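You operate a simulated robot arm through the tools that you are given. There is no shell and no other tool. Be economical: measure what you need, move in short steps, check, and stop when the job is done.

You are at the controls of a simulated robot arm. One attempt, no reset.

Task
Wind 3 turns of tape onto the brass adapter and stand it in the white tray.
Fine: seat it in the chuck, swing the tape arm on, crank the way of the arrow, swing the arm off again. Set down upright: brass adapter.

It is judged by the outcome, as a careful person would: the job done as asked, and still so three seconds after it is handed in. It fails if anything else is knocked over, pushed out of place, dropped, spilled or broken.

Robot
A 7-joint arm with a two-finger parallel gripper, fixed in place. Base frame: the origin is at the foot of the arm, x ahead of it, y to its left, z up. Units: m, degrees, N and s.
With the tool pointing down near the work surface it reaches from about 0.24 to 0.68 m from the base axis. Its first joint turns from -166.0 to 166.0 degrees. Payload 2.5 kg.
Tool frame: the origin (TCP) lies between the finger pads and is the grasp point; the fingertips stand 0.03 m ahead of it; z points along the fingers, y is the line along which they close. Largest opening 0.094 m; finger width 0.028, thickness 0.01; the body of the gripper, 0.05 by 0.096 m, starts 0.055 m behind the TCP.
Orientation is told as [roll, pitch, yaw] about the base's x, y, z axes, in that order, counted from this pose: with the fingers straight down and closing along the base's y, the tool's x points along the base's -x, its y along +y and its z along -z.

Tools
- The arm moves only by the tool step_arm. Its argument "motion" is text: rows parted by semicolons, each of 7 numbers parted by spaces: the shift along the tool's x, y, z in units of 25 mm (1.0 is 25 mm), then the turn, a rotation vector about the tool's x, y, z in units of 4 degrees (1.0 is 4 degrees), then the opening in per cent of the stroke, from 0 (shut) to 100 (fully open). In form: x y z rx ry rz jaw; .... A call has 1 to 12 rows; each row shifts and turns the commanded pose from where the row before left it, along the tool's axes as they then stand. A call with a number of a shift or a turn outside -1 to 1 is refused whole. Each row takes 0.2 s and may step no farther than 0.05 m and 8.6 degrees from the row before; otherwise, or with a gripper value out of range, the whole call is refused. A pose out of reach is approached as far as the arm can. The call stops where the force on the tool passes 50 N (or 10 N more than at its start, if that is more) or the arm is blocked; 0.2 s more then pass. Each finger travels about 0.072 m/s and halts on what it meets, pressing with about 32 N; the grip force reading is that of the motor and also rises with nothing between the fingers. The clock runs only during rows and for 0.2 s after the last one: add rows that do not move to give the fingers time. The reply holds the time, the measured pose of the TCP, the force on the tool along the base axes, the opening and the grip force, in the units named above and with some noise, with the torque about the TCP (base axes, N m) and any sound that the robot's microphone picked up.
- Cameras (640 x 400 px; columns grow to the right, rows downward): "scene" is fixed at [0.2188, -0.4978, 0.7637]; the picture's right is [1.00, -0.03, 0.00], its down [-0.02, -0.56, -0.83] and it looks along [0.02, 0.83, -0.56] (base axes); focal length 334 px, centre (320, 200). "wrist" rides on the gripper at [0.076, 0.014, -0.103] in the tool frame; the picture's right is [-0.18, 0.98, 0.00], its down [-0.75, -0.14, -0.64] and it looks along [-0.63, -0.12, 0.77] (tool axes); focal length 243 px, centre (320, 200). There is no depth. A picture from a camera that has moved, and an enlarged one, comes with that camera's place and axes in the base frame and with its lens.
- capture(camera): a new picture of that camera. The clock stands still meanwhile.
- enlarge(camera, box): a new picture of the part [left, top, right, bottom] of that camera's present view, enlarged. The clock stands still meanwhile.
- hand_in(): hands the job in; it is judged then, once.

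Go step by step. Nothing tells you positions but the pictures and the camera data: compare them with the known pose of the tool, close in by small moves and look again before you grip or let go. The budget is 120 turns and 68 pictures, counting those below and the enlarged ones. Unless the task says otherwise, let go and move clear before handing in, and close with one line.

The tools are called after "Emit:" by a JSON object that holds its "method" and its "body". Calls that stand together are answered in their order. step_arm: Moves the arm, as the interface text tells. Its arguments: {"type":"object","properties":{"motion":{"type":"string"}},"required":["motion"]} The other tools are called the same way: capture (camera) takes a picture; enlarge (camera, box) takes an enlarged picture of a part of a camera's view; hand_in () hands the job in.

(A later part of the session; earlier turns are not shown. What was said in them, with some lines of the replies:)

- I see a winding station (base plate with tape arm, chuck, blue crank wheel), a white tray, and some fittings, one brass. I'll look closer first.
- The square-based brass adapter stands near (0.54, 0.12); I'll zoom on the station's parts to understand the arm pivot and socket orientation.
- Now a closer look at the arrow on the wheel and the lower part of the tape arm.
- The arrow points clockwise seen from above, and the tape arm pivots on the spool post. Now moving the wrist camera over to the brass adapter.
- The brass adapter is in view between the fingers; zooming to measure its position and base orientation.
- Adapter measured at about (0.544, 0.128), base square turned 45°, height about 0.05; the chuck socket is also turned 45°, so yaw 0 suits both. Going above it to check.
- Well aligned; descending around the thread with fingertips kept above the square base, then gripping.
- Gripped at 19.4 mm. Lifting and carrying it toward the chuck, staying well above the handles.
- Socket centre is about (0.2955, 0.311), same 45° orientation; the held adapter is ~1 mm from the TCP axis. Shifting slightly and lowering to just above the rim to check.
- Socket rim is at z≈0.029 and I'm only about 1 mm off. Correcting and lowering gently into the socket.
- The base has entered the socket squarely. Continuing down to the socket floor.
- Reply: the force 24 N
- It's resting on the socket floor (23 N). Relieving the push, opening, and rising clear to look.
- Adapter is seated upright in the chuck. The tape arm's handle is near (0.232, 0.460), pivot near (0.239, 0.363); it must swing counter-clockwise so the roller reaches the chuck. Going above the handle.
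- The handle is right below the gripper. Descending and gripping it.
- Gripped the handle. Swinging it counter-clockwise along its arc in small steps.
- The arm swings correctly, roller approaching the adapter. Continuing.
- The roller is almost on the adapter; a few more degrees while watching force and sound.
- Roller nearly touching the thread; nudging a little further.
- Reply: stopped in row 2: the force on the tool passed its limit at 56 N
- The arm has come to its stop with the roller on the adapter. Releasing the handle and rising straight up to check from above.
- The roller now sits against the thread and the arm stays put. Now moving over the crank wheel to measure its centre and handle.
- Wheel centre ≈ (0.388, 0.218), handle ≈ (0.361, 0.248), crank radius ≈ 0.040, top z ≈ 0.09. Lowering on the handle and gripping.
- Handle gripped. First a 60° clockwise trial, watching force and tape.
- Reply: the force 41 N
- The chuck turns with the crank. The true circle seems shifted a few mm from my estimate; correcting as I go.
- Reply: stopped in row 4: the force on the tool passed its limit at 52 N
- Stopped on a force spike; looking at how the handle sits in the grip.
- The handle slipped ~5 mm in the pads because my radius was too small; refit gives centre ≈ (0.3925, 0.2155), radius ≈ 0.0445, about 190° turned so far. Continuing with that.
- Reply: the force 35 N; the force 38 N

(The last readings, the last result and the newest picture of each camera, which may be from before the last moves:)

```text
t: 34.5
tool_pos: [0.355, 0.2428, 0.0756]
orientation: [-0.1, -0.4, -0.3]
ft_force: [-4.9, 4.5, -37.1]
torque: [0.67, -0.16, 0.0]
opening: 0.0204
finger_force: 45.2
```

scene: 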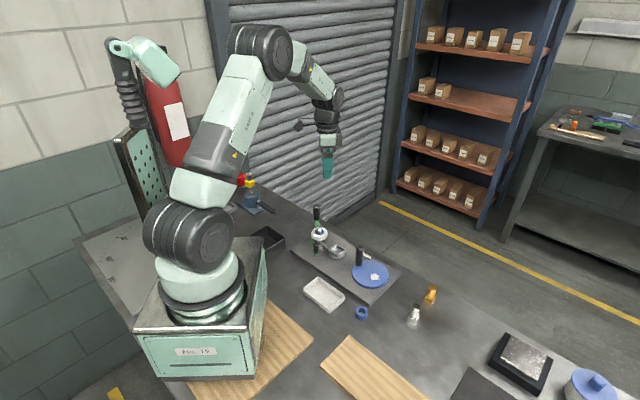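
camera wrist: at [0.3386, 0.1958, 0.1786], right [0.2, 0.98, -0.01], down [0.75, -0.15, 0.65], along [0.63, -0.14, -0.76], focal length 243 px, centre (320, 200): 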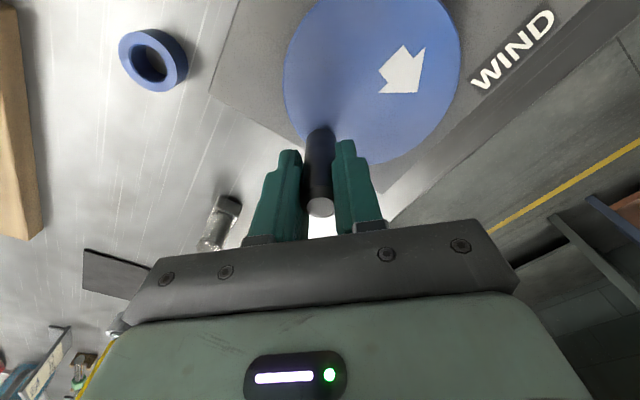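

Emit:
{"method": "step_arm", "body": {"motion": "-0.4416 0.432 0.05 0 0.1 0 10; -0.563 0.255 0 0 0 0 10; -0.616 0.047 0 0 0 0 10; -0.595 -0.166 0 0 0 0 10"}}

Emit:
{"method": "enlarge", "body": {"camera": "scene", "box": [297, 210, 409, 294]}}

```text
t: 35.5
tool_pos: [0.4106, 0.2555, 0.0755]
orientation: [-0.2, -0.1, -0.4]
ft_force: [-8.7, -17.6, 20.5]
torque: [0.94, -1.04, -0.04]
opening: 0.0199
finger_force: 44.6
```

```text
4.76 times, centred on (353, 252) of scene
camera zoom: at [0.2188, -0.4978, 0.7637], right [1.0, -0.03, 0.0], down [-0.02, -0.56, -0.83], along [0.02, 0.83, -0.56], focal length 1589 px, centre (163, -48)
```

zoom: 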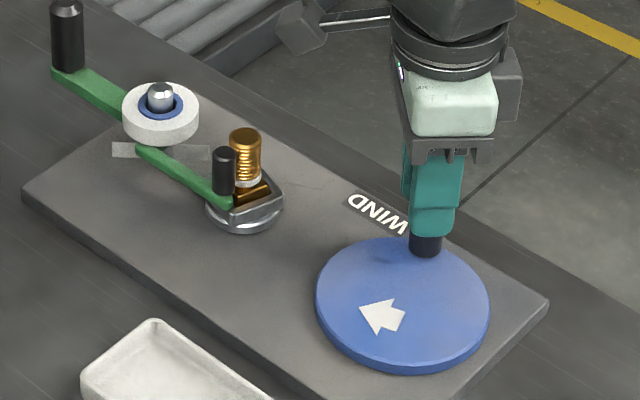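

Tape is visibly going onto the thread. A bit over one turn... continuing with slight corrections.

Emit:
{"method": "step_arm", "body": {"motion": "-0.5025 -0.42 -0.03 0 0 -0.1 10; -0.349 -0.53 0 0 0 0 10; -0.154 -0.599 0 0 0 0 10; 0.06 -0.615 0 0 0 0 10"}}

```text
t: 36.5
tool_pos: [0.4328, 0.2026, 0.0765]
orientation: [-0.2, 0.0, 0.0]
ft_force: [14.9, -5.3, -22.1]
torque: [1.11, -0.44, 0.0]
opening: 0.0203
finger_force: 45.2
```

Emit:
{"method": "step_arm", "body": {"motion": "0.227 -0.557 0.02 0 0 0 10; 0.4416 -0.432 0 0 0 0 10; 0.563 -0.255 0 0 0 0 10; 0.616 -0.047 0 0 0 0 10"}}

```text
t: 37.5
tool_pos: [0.3868, 0.1712, 0.0761]
orientation: [0.0, 0.0, 0.2]
ft_force: [-0.5, -3.3, 24.2]
torque: [-0.06, 1.09, -0.02]
opening: 0.0201
finger_force: 45.3
```

Tracking the circle well now. Continuing.

Emit:
{"method": "step_arm", "body": {"motion": "0.595 0.166 0 0 0 0 10; 0.5025 0.36 0 0 0 0 10; 0.349 0.51 0 0 0 0 10; 0.154 0.599 0 0 0 0 10; -0.06 0.615 0 0 0 0 10; -0.267 0.557 0 0 0 0 10"}}

```text
t: 38.9
tool_pos: [0.353, 0.2419, 0.076]
orientation: [0.1, 0.0, 0.2]
ft_force: [-12.1, 8.8, 25.0]
torque: [0.01, -0.17, -0.01]
opening: 0.0202
finger_force: 44.7
```

About 1.97 turns done. Third turn now.

Emit:
{"method": "step_arm", "body": {"motion": "-0.4416 0.432 -0.02 0 0 0 10; -0.563 0.255 0 0 0 0 10; -0.616 0.047 0 0 0 0 10; -0.595 -0.166 0 0 0 0 10; -0.5025 -0.38 0 0 0 0 10; -0.349 -0.53 0 0 0 0 10"}}

Emit:
{"method": "enlarge", "body": {"camera": "scene", "box": [305, 220, 401, 292]}}

```text
t: 40.3
tool_pos: [0.4328, 0.2286, 0.0755]
orientation: [-0.4, 0.0, 0.0]
ft_force: [13.4, 3.4, -17.9]
torque: [1.06, -1.02, 0.01]
opening: 0.02
finger_force: 44.7
```

```text
5.56 times, centred on (353, 256) of scene
camera zoom: at [0.2188, -0.4978, 0.7637], right [1.0, -0.03, 0.0], down [-0.02, -0.56, -0.83], along [0.02, 0.83, -0.56], focal length 1853 px, centre (137, -111)
```

zoom: 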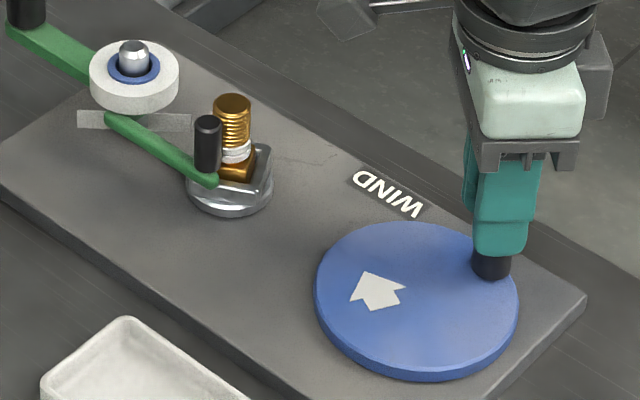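

Emit:
{"method": "step_arm", "body": {"motion": "-0.18 -0.599 0.02 0 0 0 10; 0.06 -0.615 0 0 0 0 10; 0.257 -0.557 0 0 0 0 10; 0.4416 -0.432 0 0 0 0 10; 0.563 -0.255 0 0 0 0 10; 0.616 -0.047 0 0 0 0 10"}}

```text
t: 41.7
tool_pos: [0.3891, 0.1701, 0.076]
orientation: [0.2, -0.2, 0.2]
ft_force: [1.4, 27.1, -10.4]
torque: [-0.78, 0.73, 0.08]
opening: 0.0203
finger_force: 44.7
```

Emit:
{"method": "step_arm", "body": {"motion": "0.595 0.216 0 0 0 0 10; 0.5025 0.36 0 0 0 0 10; 0.349 0.51 0 0 0 0 10; 0.154 0.599 0 0 0 0 10; -0.06 0.615 0 0 0 0 10; -0.267 0.557 0 0 0 0 10"}}

Emit:
{"method": "enlarge", "body": {"camera": "scene", "box": [324, 230, 404, 290]}}

```text
t: 43.1
tool_pos: [0.3538, 0.2434, 0.0758]
orientation: [0.0, -0.1, 0.2]
ft_force: [-16.9, 12.5, 15.8]
torque: [-0.04, -0.08, 0.07]
opening: 0.0202
finger_force: 45.0
```

```text
6.67 times, centred on (364, 260) of scene
camera zoom: at [0.2188, -0.4978, 0.7637], right [1.0, -0.03, 0.0], down [-0.02, -0.56, -0.83], along [0.02, 0.83, -0.56], focal length 2224 px, centre (27, -200)
```

zoom: 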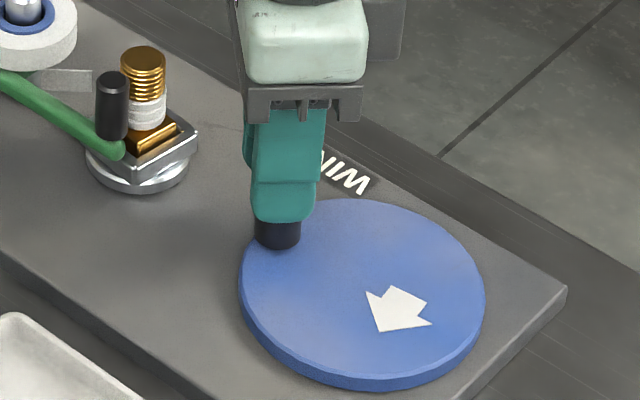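

The arrow is about 9° short of three full turns. Finishing the last bit.

Emit:
{"method": "step_arm", "body": {"motion": "-0.24 0.28 0 0 0 0 10; 0 0 0 0 0 0 10"}}

Emit:
{"method": "enlarge", "body": {"camera": "scene", "box": [346, 250, 394, 290]}}

```text
t: 43.7
tool_pos: [0.3603, 0.2488, 0.0736]
orientation: [-0.1, 0.1, 0.1]
ft_force: [-16.2, 19.5, -2.2]
torque: [0.06, -0.95, 0.05]
opening: 0.02
finger_force: 44.8
```

```text
10.00 times, centred on (370, 270) of scene
camera zoom: at [0.2188, -0.4978, 0.7637], right [1.0, -0.03, 0.0], down [-0.02, -0.56, -0.83], along [0.02, 0.83, -0.56], focal length 3336 px, centre (-180, -500)
```

zoom: 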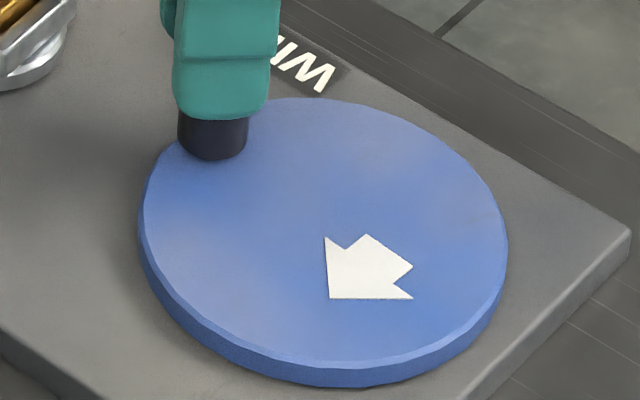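

Exactly three turns (arrow back at its start, ~3° past). Releasing the crank and rising, then going back over the tape-arm handle.

Emit:
{"method": "step_arm", "body": {"motion": "0.05 -0.05 0 0 0 0 10; 0 0 0 0 0 0 30; 0 0 0 0 0 0 50; 0 0 0 0 0 0 60; 0 0 -0.6 0 0 0 60; 0 0 -1 0 0 0 60; 0 0 -1 0 0 0 60; 0 0 -1 0 0 0 60; 0 0 -1 0 0 0 60; 0.95 0.92 0 0 0 0 60; 0.95 0.92 0 0 0 0 60; 0.95 0.92 0 0 0 0 60"}}

Emit:
{"method": "step_arm", "body": {"motion": "0.95 0.92 0 0 0 0 60; 0.95 0.92 0 0 0 0 60; 0.95 0.92 0 0 0 0 60; 0.95 0.92 0 0 0 0 60; 0.95 0.92 0 0 0 0 60; 0 0 0 0 0 0 60"}}

Emit:
{"method": "capture", "body": {"camera": "wrist"}}

Emit:
{"method": "enlarge", "body": {"camera": "scene", "box": [285, 205, 381, 277]}}

```text
t: 46.3
tool_pos: [0.2882, 0.3161, 0.1882]
orientation: [-0.1, 0.0, 0.1]
ft_force: [-0.7, -0.6, 0.2]
torque: [0.0, -0.01, 0.0]
opening: 0.0566
finger_force: 0.0
```

```text
t: 47.7
tool_pos: [0.1699, 0.4304, 0.1905]
orientation: [0.0, -0.1, -0.1]
ft_force: [-0.4, -0.1, -0.2]
torque: [-0.03, 0.01, 0.02]
opening: 0.0566
finger_force: 0.1
```

```text
20 pictures are left
camera wrist: at [0.0932, 0.4449, 0.2943], right [0.18, 0.98, 0.0], down [0.75, -0.14, 0.64], along [0.63, -0.12, -0.77], focal length 243 px, centre (320, 200)
```

wrist: 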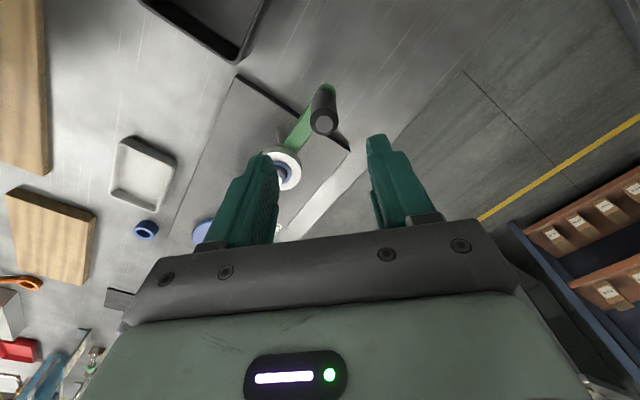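

```text
5.56 times, centred on (333, 241) of scene
camera zoom: at [0.2188, -0.4978, 0.7637], right [1.0, -0.03, 0.0], down [-0.02, -0.56, -0.83], along [0.02, 0.83, -0.56], focal length 1853 px, centre (248, -28)
```

zoom: 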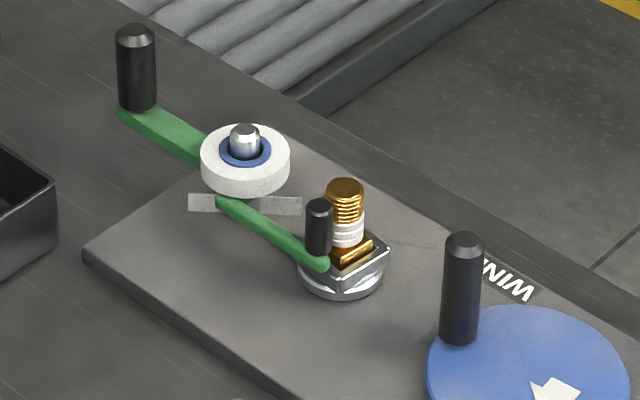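

Three wraps are on the thread. Gripping the tape-arm handle again.

Emit:
{"method": "step_arm", "body": {"motion": "-0.1 0.08 0.84 0 0 0 60; 0 0 0.84 0 0 0 60; 0 0 0.84 0 0 0 60; 0 0 0.84 0 0 0 60; 0 0 0.84 0 0 0 60; 0 0 0 0 0 0 35; 0 0 0 0 0 0 20; 0 0 0 0 0 0 10; 0 0 0 0 0 0 10"}}

Emit:
{"method": "step_arm", "body": {"motion": "-0.311 0.265 0 0 0 0 10; -0.337 0.231 0 0 0 0 10; -0.36 0.1945 0 0 0 0 10"}}

Emit:
{"method": "enlarge", "body": {"camera": "scene", "box": [285, 205, 381, 277]}}

```text
t: 49.7
tool_pos: [0.1737, 0.4318, 0.0851]
orientation: [-0.1, 0.0, 0.0]
ft_force: [0.8, 10.0, -14.3]
torque: [0.96, 0.38, 0.02]
opening: 0.0247
finger_force: 44.6
```

```text
t: 50.5
tool_pos: [0.1996, 0.4489, 0.0854]
orientation: [0.1, -0.1, 0.0]
ft_force: [3.2, 1.8, 4.6]
torque: [-0.02, -0.11, 0.12]
opening: 0.0235
finger_force: 44.9
```

```text
5.56 times, centred on (333, 241) of scene
camera zoom: at [0.2188, -0.4978, 0.7637], right [1.0, -0.03, 0.0], down [-0.02, -0.56, -0.83], along [0.02, 0.83, -0.56], focal length 1853 px, centre (248, -28)
```

zoom: 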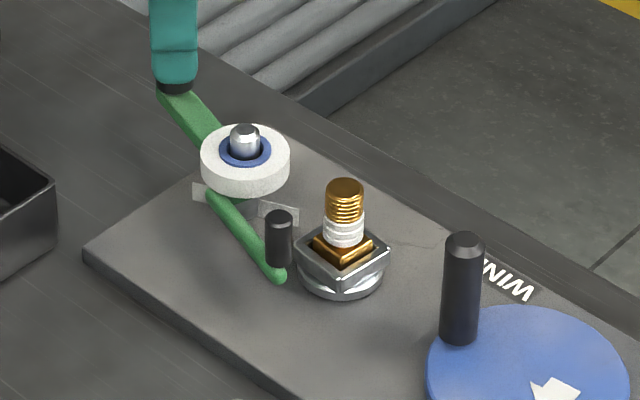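

Swinging off works and the adapter stays put with its tape. Finishing the swing to the original rest position.

Emit:
{"method": "step_arm", "body": {"motion": "-0.378 0.156 0 0 0 0 10; -0.392 0.1155 0 0 0 0 10; -0.402 0.074 0 0 0 0 10; -0.13 0.015 0 0 0 0 10; 0 0 0 0 0 0 10"}}

Emit:
{"method": "enlarge", "body": {"camera": "scene", "box": [285, 205, 381, 277]}}

```text
t: 51.7
tool_pos: [0.2283, 0.4588, 0.0842]
orientation: [0.1, 0.0, 0.1]
ft_force: [-7.1, 6.7, -2.6]
torque: [0.82, 0.82, -0.36]
opening: 0.0245
finger_force: 45.0
```

```text
5.56 times, centred on (333, 241) of scene
camera zoom: at [0.2188, -0.4978, 0.7637], right [1.0, -0.03, 0.0], down [-0.02, -0.56, -0.83], along [0.02, 0.83, -0.56], focal length 1853 px, centre (248, -28)
```

zoom: 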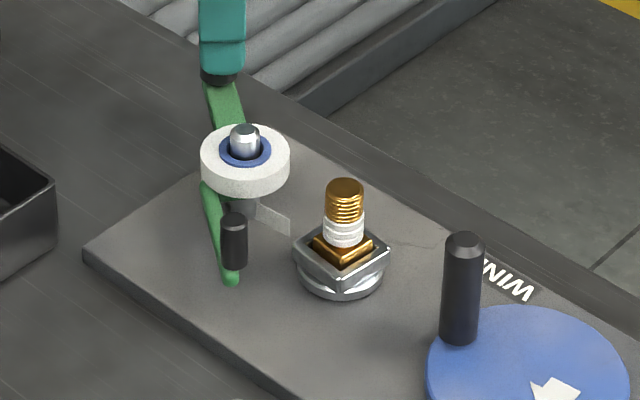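

A few mm more to reach the original rest, then release and go over the adapter.

Emit:
{"method": "step_arm", "body": {"motion": "-0.1 0.01 0 0 0 0 10; -0.1 0.005 0 0 0 0 10; 0 0 0 0 0 0 10; 0 0 0 0 0 0 30; 0 0 0 0 0 0 50; 0 0 0 0 0 0 60; 0 0 0 0 0 0 60; 0 0 -0.6 0 0 0 60; 0 0 -1 0 0 0 60; 0 0 -1 0 0 0 60; 0 0 -1 0 0 0 60; 0 0 -1 0 0 0 60"}}

```text
t: 54.3
tool_pos: [0.2353, 0.4594, 0.2009]
orientation: [0.0, 0.0, 0.0]
ft_force: [1.2, -0.2, -0.8]
torque: [0.0, 0.05, 0.0]
opening: 0.0567
finger_force: 0.0
```

Emit:
{"method": "step_arm", "body": {"motion": "-0.39 -0.987 0 0 0 0 60; -0.39 -0.987 0 0 0 0 60; -0.39 -0.987 0 0 0 0 50; -0.39 -0.987 0 0 0 0 50; -0.39 -0.987 0 0 0 0 50; -0.39 -0.987 0 0 0 0 50; 0 0 1 0 0 0 50; 0 0 0.8 0 0 0 50; 0 0 0 0 0 0 50"}}

Emit:
{"method": "enlarge", "body": {"camera": "wrist", "box": [240, 40, 400, 160]}}

Emit:
{"method": "enlarge", "body": {"camera": "scene", "box": [320, 220, 360, 250]}}

```text
t: 56.3
tool_pos: [0.2934, 0.309, 0.1543]
orientation: [-0.2, -0.1, 0.0]
ft_force: [-0.4, -0.6, -0.6]
torque: [0.01, 0.03, 0.0]
opening: 0.0472
finger_force: 0.1
```

```text
3.33 times, centred on (320, 100) of wrist
camera zoom: at [0.2169, 0.3243, 0.259], right [0.18, 0.98, 0.0], down [0.75, -0.14, 0.64], along [0.63, -0.12, -0.77], focal length 809 px, centre (320, 533)
```

zoom: 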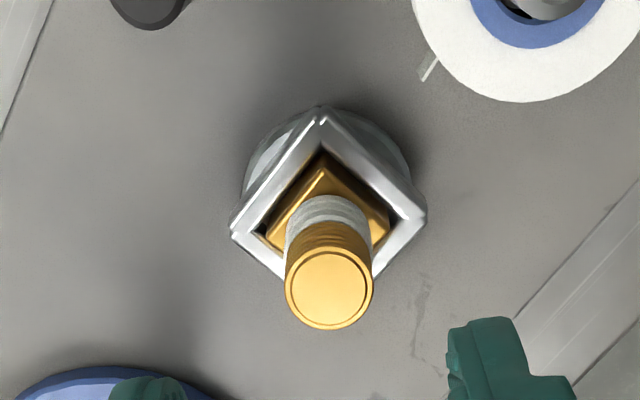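

```text
13.33 times, centred on (340, 235) of scene
camera zoom: at [0.2188, -0.4978, 0.7637], right [1.0, -0.03, 0.0], down [-0.02, -0.56, -0.83], along [0.02, 0.83, -0.56], focal length 4448 px, centre (53, -267)
```

zoom: 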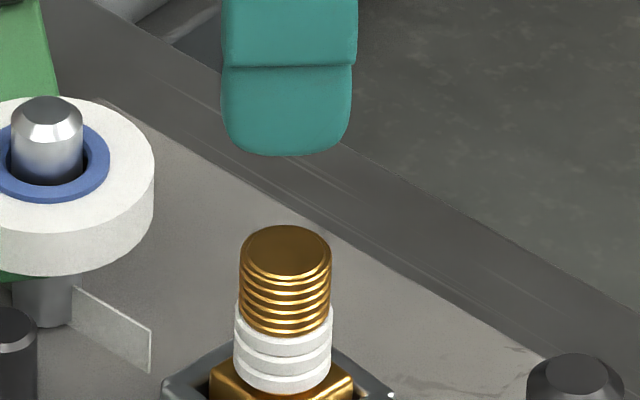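

Tape covers the lower thread; about 16 mm of bare thread remain at the top to grip. Lowering fingertips to only that part and checking before closing.

Emit:
{"method": "step_arm", "body": {"motion": "-0.06 0.08 0.7 0 0 0 50; 0 0 0.7 0 0 0 50; 0 0 0.7 0 0 0 50; 0 0 0.7 0 0 0 50; 0 0 0 0 0 0 30; 0 0 0 0 0 0 30"}}

Emit:
{"method": "enlarge", "body": {"camera": "wrist", "box": [256, 80, 384, 176]}}

Emit:
{"method": "enlarge", "body": {"camera": "scene", "box": [320, 220, 360, 250]}}

```text
t: 57.7
tool_pos: [0.2946, 0.3135, 0.0853]
orientation: [0.0, -0.1, 0.1]
ft_force: [0.5, 0.5, 0.2]
torque: [0.0, -0.02, 0.03]
opening: 0.0284
finger_force: 0.1
```

```text
4.17 times, centred on (320, 128) of wrist
camera zoom: at [0.2193, 0.3278, 0.1885], right [0.18, 0.98, 0.0], down [0.75, -0.14, 0.64], along [0.63, -0.12, -0.77], focal length 1011 px, centre (320, 500)
```

zoom: 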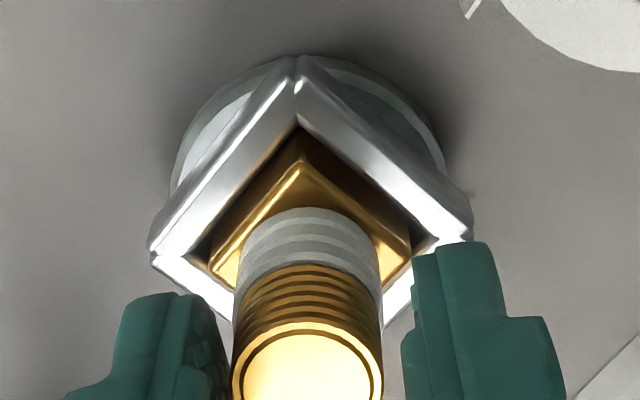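

```text
13.33 times, centred on (340, 235) of scene
camera zoom: at [0.2188, -0.4978, 0.7637], right [1.0, -0.03, 0.0], down [-0.02, -0.56, -0.83], along [0.02, 0.83, -0.56], focal length 4448 px, centre (53, -267)
```

zoom: 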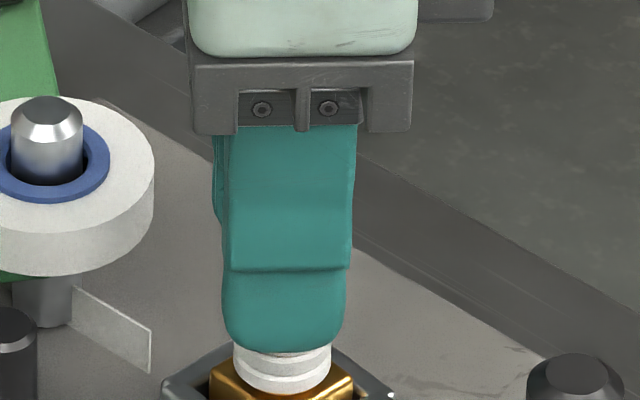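

Fingertips end just above the tape. Centring slightly, closing, and lifting straight out.

Emit:
{"method": "step_arm", "body": {"motion": "0 -0.045 0 0 0 0 30; 0 0 0 0 0 0 20; 0 0 0 0 0 0 10; 0 0 0 0 0 0 5; 0 0 0 0 0 0 5; 0 0 -0.2 0 0 0 5; 0 0 -0.3 0 0 0 5; 0 0 -0.5 0 0 0 5; 0 0 -1 0 0 0 5; 0 0 -1 0 0 0 5; 0 0 -1 0 0 0 5; 0 0 -1 0 0 0 5"}}

Emit:
{"method": "capture", "body": {"camera": "wrist"}}

Emit:
{"method": "enlarge", "body": {"camera": "scene", "box": [285, 190, 381, 262]}}

```text
t: 60.3
tool_pos: [0.2958, 0.3122, 0.2105]
orientation: [-0.2, 0.0, 0.2]
ft_force: [0.4, -0.4, -0.8]
torque: [0.03, -0.01, 0.02]
opening: 0.0196
finger_force: 32.1
```

```text
12 pictures are left
camera wrist: at [0.2201, 0.3265, 0.3145], right [0.18, 0.98, 0.0], down [0.75, -0.14, 0.64], along [0.63, -0.12, -0.77], focal length 243 px, centre (320, 200)
```

wrist: 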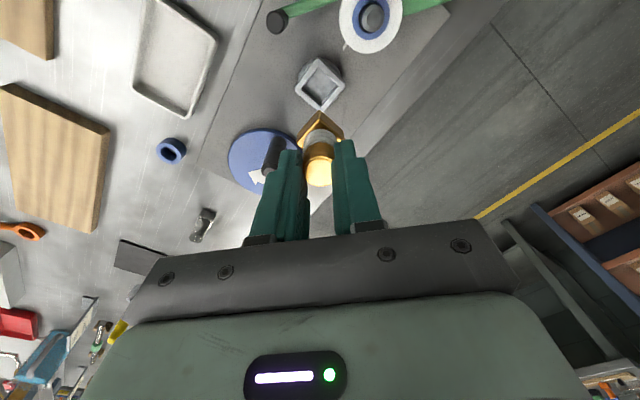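

```text
5.56 times, centred on (333, 226) of scene
camera zoom: at [0.2188, -0.4978, 0.7637], right [1.0, -0.03, 0.0], down [-0.02, -0.56, -0.83], along [0.02, 0.83, -0.56], focal length 1853 px, centre (248, 56)
```

zoom: 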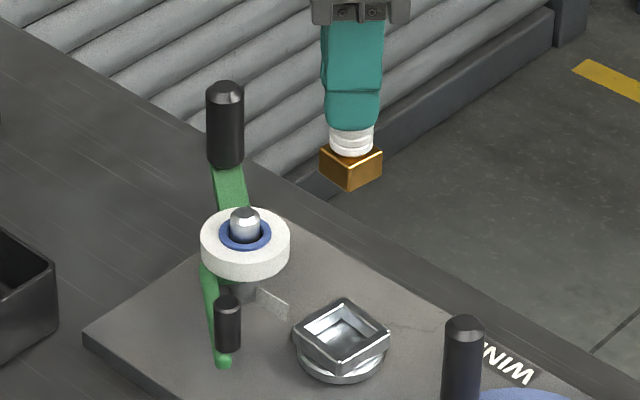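

Lifted cleanly with three wraps on it; the tray centre is about (0.247, 0.153). Carrying it there and lowering part-way for a check.

Emit:
{"method": "step_arm", "body": {"motion": "0.286 -0.91 0 0 0 0 5; 0.286 -0.91 0 0 0 0 5; 0.286 -0.91 0 0 0 0 5; 0.286 -0.91 0 0 0 0 5; 0.286 -0.91 0 0 0 0 5; 0.286 -0.91 0 0 0 0 5; 0.286 -0.91 0 0 0 0 5; 0 0 1 0 0 0 5; 0 0 1 0 0 0 5; 0 0 1 0 0 0 5; 0 0 0.6 0 0 0 5; 0 0 0 0 0 0 5"}}

Emit:
{"method": "capture", "body": {"camera": "wrist"}}

Emit:
{"method": "enlarge", "body": {"camera": "scene", "box": [275, 240, 371, 312]}}

```text
t: 62.9
tool_pos: [0.2467, 0.1519, 0.1203]
orientation: [-0.1, 0.0, 0.2]
ft_force: [0.5, 0.8, -0.7]
torque: [0.02, -0.01, -0.01]
opening: 0.0195
finger_force: 32.1
```

```text
10 pictures are left
camera wrist: at [0.1702, 0.1667, 0.2241], right [0.18, 0.98, 0.0], down [0.75, -0.14, 0.64], along [0.63, -0.12, -0.77], focal length 243 px, centre (320, 200)
```

wrist: 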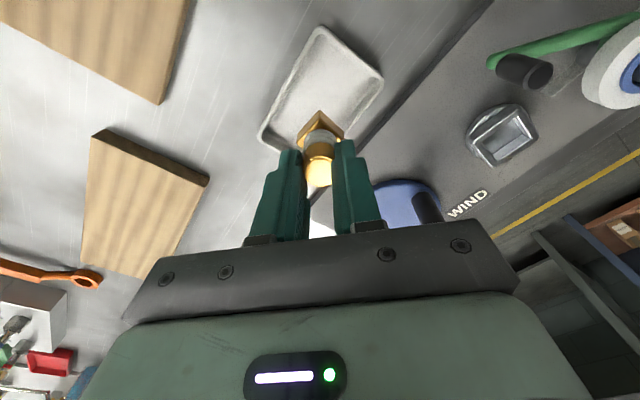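

```text
5.56 times, centred on (323, 276) of scene
camera zoom: at [0.2188, -0.4978, 0.7637], right [1.0, -0.03, 0.0], down [-0.02, -0.56, -0.83], along [0.02, 0.83, -0.56], focal length 1853 px, centre (303, -222)
```

zoom: 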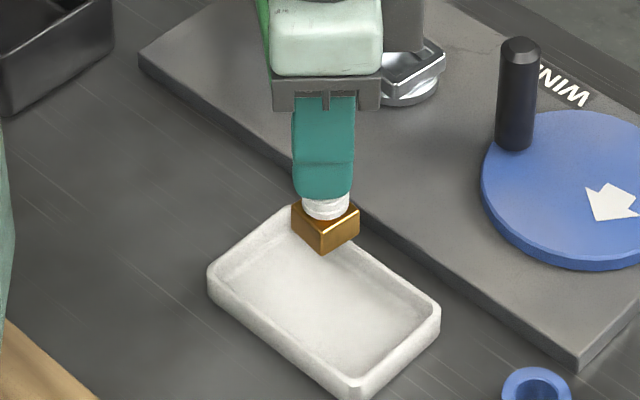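

The adapter is centred over the tray. Lowering until it touches gently.

Emit:
{"method": "step_arm", "body": {"motion": "0.07 -0.02 0.5 0 0 0 5; 0 0 0.5 0 0 0 5; 0 0 0.4 0 0 0 5; 0 0 0.16 0 0 0 5; 0 0 0.08 0 0 0 5; 0 0 0.08 0 0 0 5"}}

Emit:
{"method": "enlarge", "body": {"camera": "scene", "box": [295, 260, 351, 302]}}

```text
t: 64.3
tool_pos: [0.2441, 0.1511, 0.0776]
orientation: [0.0, 0.0, 0.2]
ft_force: [0.6, -0.1, 0.2]
torque: [0.04, -0.04, 0.0]
opening: 0.0193
finger_force: 31.7
```

```text
9.52 times, centred on (323, 281) of scene
camera zoom: at [0.2188, -0.4978, 0.7637], right [1.0, -0.03, 0.0], down [-0.02, -0.56, -0.83], along [0.02, 0.83, -0.56], focal length 3177 px, centre (291, -571)
```

zoom: 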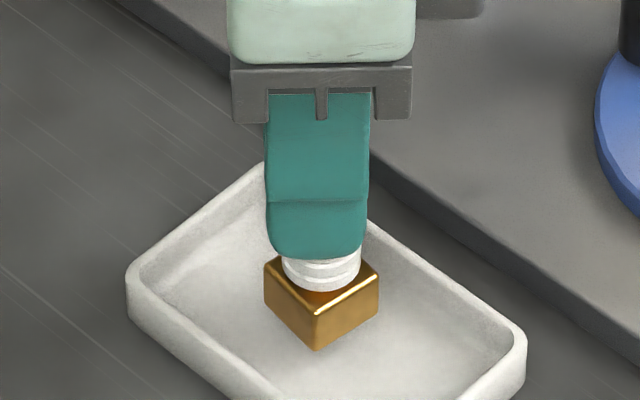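

Not yet touching; lowering in 1.5 mm steps until contact.

Emit:
{"method": "step_arm", "body": {"motion": "0 0 0.06 0 0 0 5; 0 0 0.05 0 0 0 5; 0 0 0 0 0 0 5"}}

```text
t: 65.1
tool_pos: [0.2451, 0.151, 0.0742]
orientation: [-0.2, 0.0, 0.1]
ft_force: [-0.2, -0.4, -0.2]
torque: [-0.01, 0.03, 0.02]
opening: 0.0193
finger_force: 31.1
```

Emit:
{"method": "step_arm", "body": {"motion": "0 0 0.04 0 0 0 5; 0 0 0 0 0 0 5"}}

Emit:
{"method": "step_arm", "body": {"motion": "0 0 0.04 0 0 0 5; 0 0 0 0 0 0 5"}}

```text
t: 65.7
tool_pos: [0.2443, 0.1517, 0.0727]
orientation: [-0.1, 0.0, 0.1]
ft_force: [0.2, -0.1, -0.3]
torque: [-0.01, 0.0, -0.01]
opening: 0.0196
finger_force: 31.8
```

```text
t: 66.3
tool_pos: [0.2452, 0.1523, 0.0735]
orientation: [0.0, 0.0, 0.1]
ft_force: [0.2, 0.0, -0.3]
torque: [-0.02, -0.01, 0.03]
opening: 0.0193
finger_force: 32.0
```

Emit:
{"method": "step_arm", "body": {"motion": "0 0 0.05 0 0 0 5; 0 0 0 0 0 0 5"}}

Emit:
{"method": "step_arm", "body": {"motion": "0 0 0.04 0 0 0 5; 0 0 0 0 0 0 5"}}

Emit:
{"method": "enlarge", "body": {"camera": "scene", "box": [295, 260, 351, 302]}}

```text
t: 66.9
tool_pos: [0.2445, 0.1511, 0.0712]
orientation: [-0.1, 0.0, 0.2]
ft_force: [-0.5, -0.2, -1.2]
torque: [0.0, 0.04, 0.01]
opening: 0.0195
finger_force: 31.9
```

```text
t: 67.5
tool_pos: [0.2452, 0.1513, 0.0707]
orientation: [0.0, 0.0, 0.1]
ft_force: [-0.2, -0.1, -0.9]
torque: [0.0, 0.01, -0.01]
opening: 0.0192
finger_force: 32.5
```

```text
9.52 times, centred on (323, 281) of scene
camera zoom: at [0.2188, -0.4978, 0.7637], right [1.0, -0.03, 0.0], down [-0.02, -0.56, -0.83], along [0.02, 0.83, -0.56], focal length 3177 px, centre (291, -571)
```

zoom: 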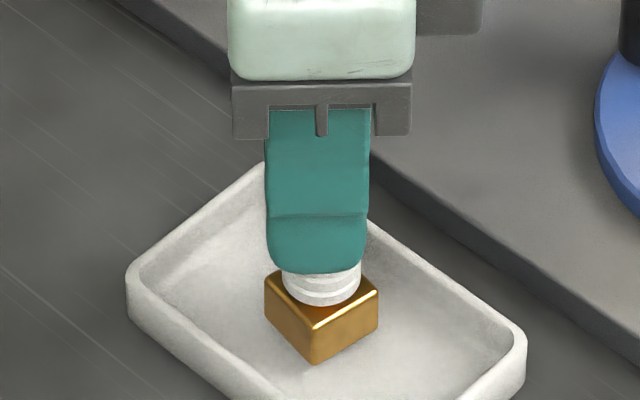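

Still a couple of mm in the air; continuing down by 1 mm steps.

Emit:
{"method": "step_arm", "body": {"motion": "0 0 0.04 0 0 0 5; 0 0 0 0 0 0 5"}}

Emit:
{"method": "step_arm", "body": {"motion": "0 0 0.04 0 0 0 5; 0 0 0 0 0 0 5"}}

```text
t: 68.1
tool_pos: [0.2433, 0.152, 0.0702]
orientation: [-0.1, 0.0, 0.0]
ft_force: [0.4, -0.5, -0.4]
torque: [0.0, 0.01, 0.02]
opening: 0.0193
finger_force: 32.7
```

```text
t: 68.7
tool_pos: [0.2444, 0.1512, 0.0699]
orientation: [-0.1, 0.1, 0.1]
ft_force: [-0.3, 0.2, -0.8]
torque: [0.01, -0.01, 0.0]
opening: 0.0193
finger_force: 31.9
```

Emit:
{"method": "step_arm", "body": {"motion": "0 0 0.04 0 0 0 5; 0 0 0 0 0 0 5"}}

Emit:
{"method": "step_arm", "body": {"motion": "0 0 0.04 0 0 0 5; 0 0 0 0 0 0 5"}}

Emit:
{"method": "enlarge", "body": {"camera": "scene", "box": [295, 260, 351, 302]}}

```text
t: 69.3
tool_pos: [0.2444, 0.1518, 0.0689]
orientation: [-0.1, 0.0, 0.2]
ft_force: [-0.2, -0.5, -1.7]
torque: [0.02, -0.03, -0.02]
opening: 0.0194
finger_force: 32.0
```

```text
t: 69.9
tool_pos: [0.2434, 0.1519, 0.0681]
orientation: [-0.1, -0.1, 0.1]
ft_force: [0.5, 0.6, -2.0]
torque: [0.02, -0.02, 0.0]
opening: 0.0191
finger_force: 32.0
```

```text
9.52 times, centred on (323, 281) of scene
camera zoom: at [0.2188, -0.4978, 0.7637], right [1.0, -0.03, 0.0], down [-0.02, -0.56, -0.83], along [0.02, 0.83, -0.56], focal length 3177 px, centre (291, -571)
```

zoom: 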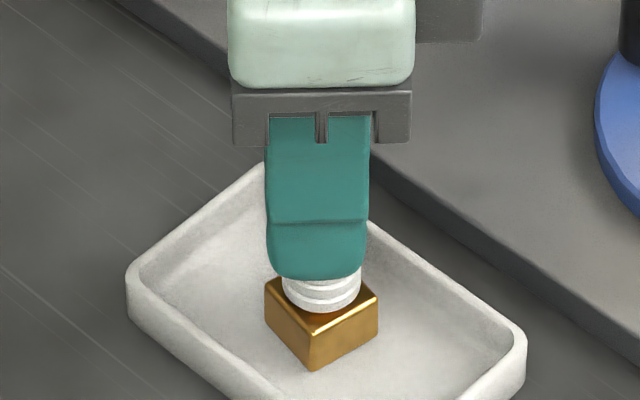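

Emit:
{"method": "step_arm", "body": {"motion": "0 0 0.04 0 0 0 5; 0 0 0 0 0 0 5"}}

Emit:
{"method": "step_arm", "body": {"motion": "0 0 0.04 0 0 0 5; 0 0 0 0 0 0 5"}}

Emit:
{"method": "step_arm", "body": {"motion": "0 0 0.04 0 0 0 5; 0 0 0 0 0 0 5"}}

```text
t: 70.5
tool_pos: [0.2449, 0.1513, 0.0658]
orientation: [-0.1, -0.1, 0.1]
ft_force: [-2.3, -2.8, 21.7]
torque: [-0.27, 0.11, 0.11]
opening: 0.0193
finger_force: 31.8
```

```text
t: 71.1
tool_pos: [0.2444, 0.1521, 0.0644]
orientation: [-0.1, 0.1, 0.1]
ft_force: [0.0, -2.2, 13.9]
torque: [-0.23, -0.08, 0.03]
opening: 0.0192
finger_force: 32.4
```

```text
t: 71.7
tool_pos: [0.245, 0.1523, 0.0638]
orientation: [-0.1, 0.1, 0.2]
ft_force: [-1.7, 4.0, 17.9]
torque: [0.33, 0.02, 0.12]
opening: 0.0192
finger_force: 32.0
```

Contact made with the tray floor. Relieving slightly, opening slowly, and lifting straight off.

Emit:
{"method": "step_arm", "body": {"motion": "0 0 -0.03 0 0 0 5; 0 0 0 0 0 0 18; 0 0 0 0 0 0 25; 0 0 0 0 0 0 40; 0 0 0 0 0 0 45; 0 0 -0.4 0 0 0 45; 0 0 -0.8 0 0 0 45; 0 0 -1 0 0 0 45; 0 0 -1 0 0 0 45; 0 0 -1 0 0 0 45; 0 0 -1 0 0 0 45"}}

Emit:
{"method": "enlarge", "body": {"camera": "scene", "box": [280, 245, 360, 305]}}

Emit:
{"method": "capture", "body": {"camera": "scene"}}

```text
t: 74.1
tool_pos: [0.2446, 0.1516, 0.1952]
orientation: [0.0, 0.2, 0.1]
ft_force: [0.2, -0.8, 0.6]
torque: [0.03, -0.02, 0.01]
opening: 0.0421
finger_force: 0.1
```

```text
6.67 times, centred on (320, 275) of scene
camera zoom: at [0.2188, -0.4978, 0.7637], right [1.0, -0.03, 0.0], down [-0.02, -0.56, -0.83], along [0.02, 0.83, -0.56], focal length 2224 px, centre (320, -300)
```

zoom: 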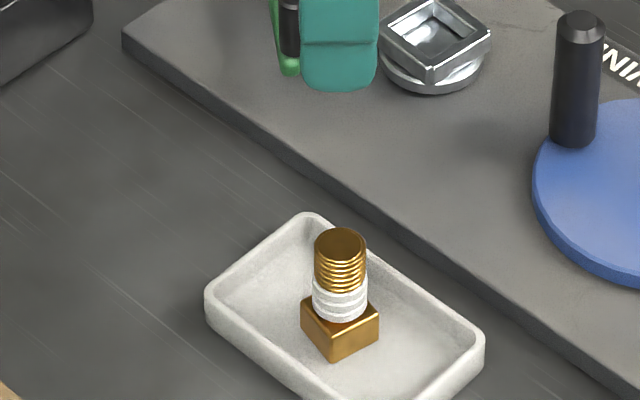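

```text
4 pictures are left
```

scene: 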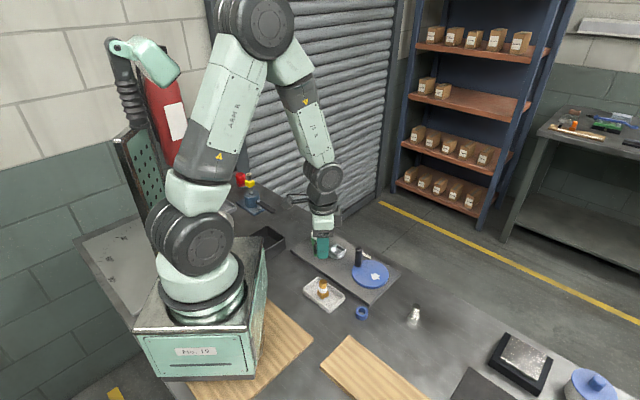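

The brass adapter stands upright in the white tray with its three wraps of tape. The tape arm is swung off, nothing else has moved, and the gripper is clear, so I'm handing in.

Emit:
{"method": "hand_in", "body": {}}

```text
The job is handed in.
```

The brass adapter has 3 turns of tape and stands upright in the white tray, the tape arm is swung off, and the job is handed in.
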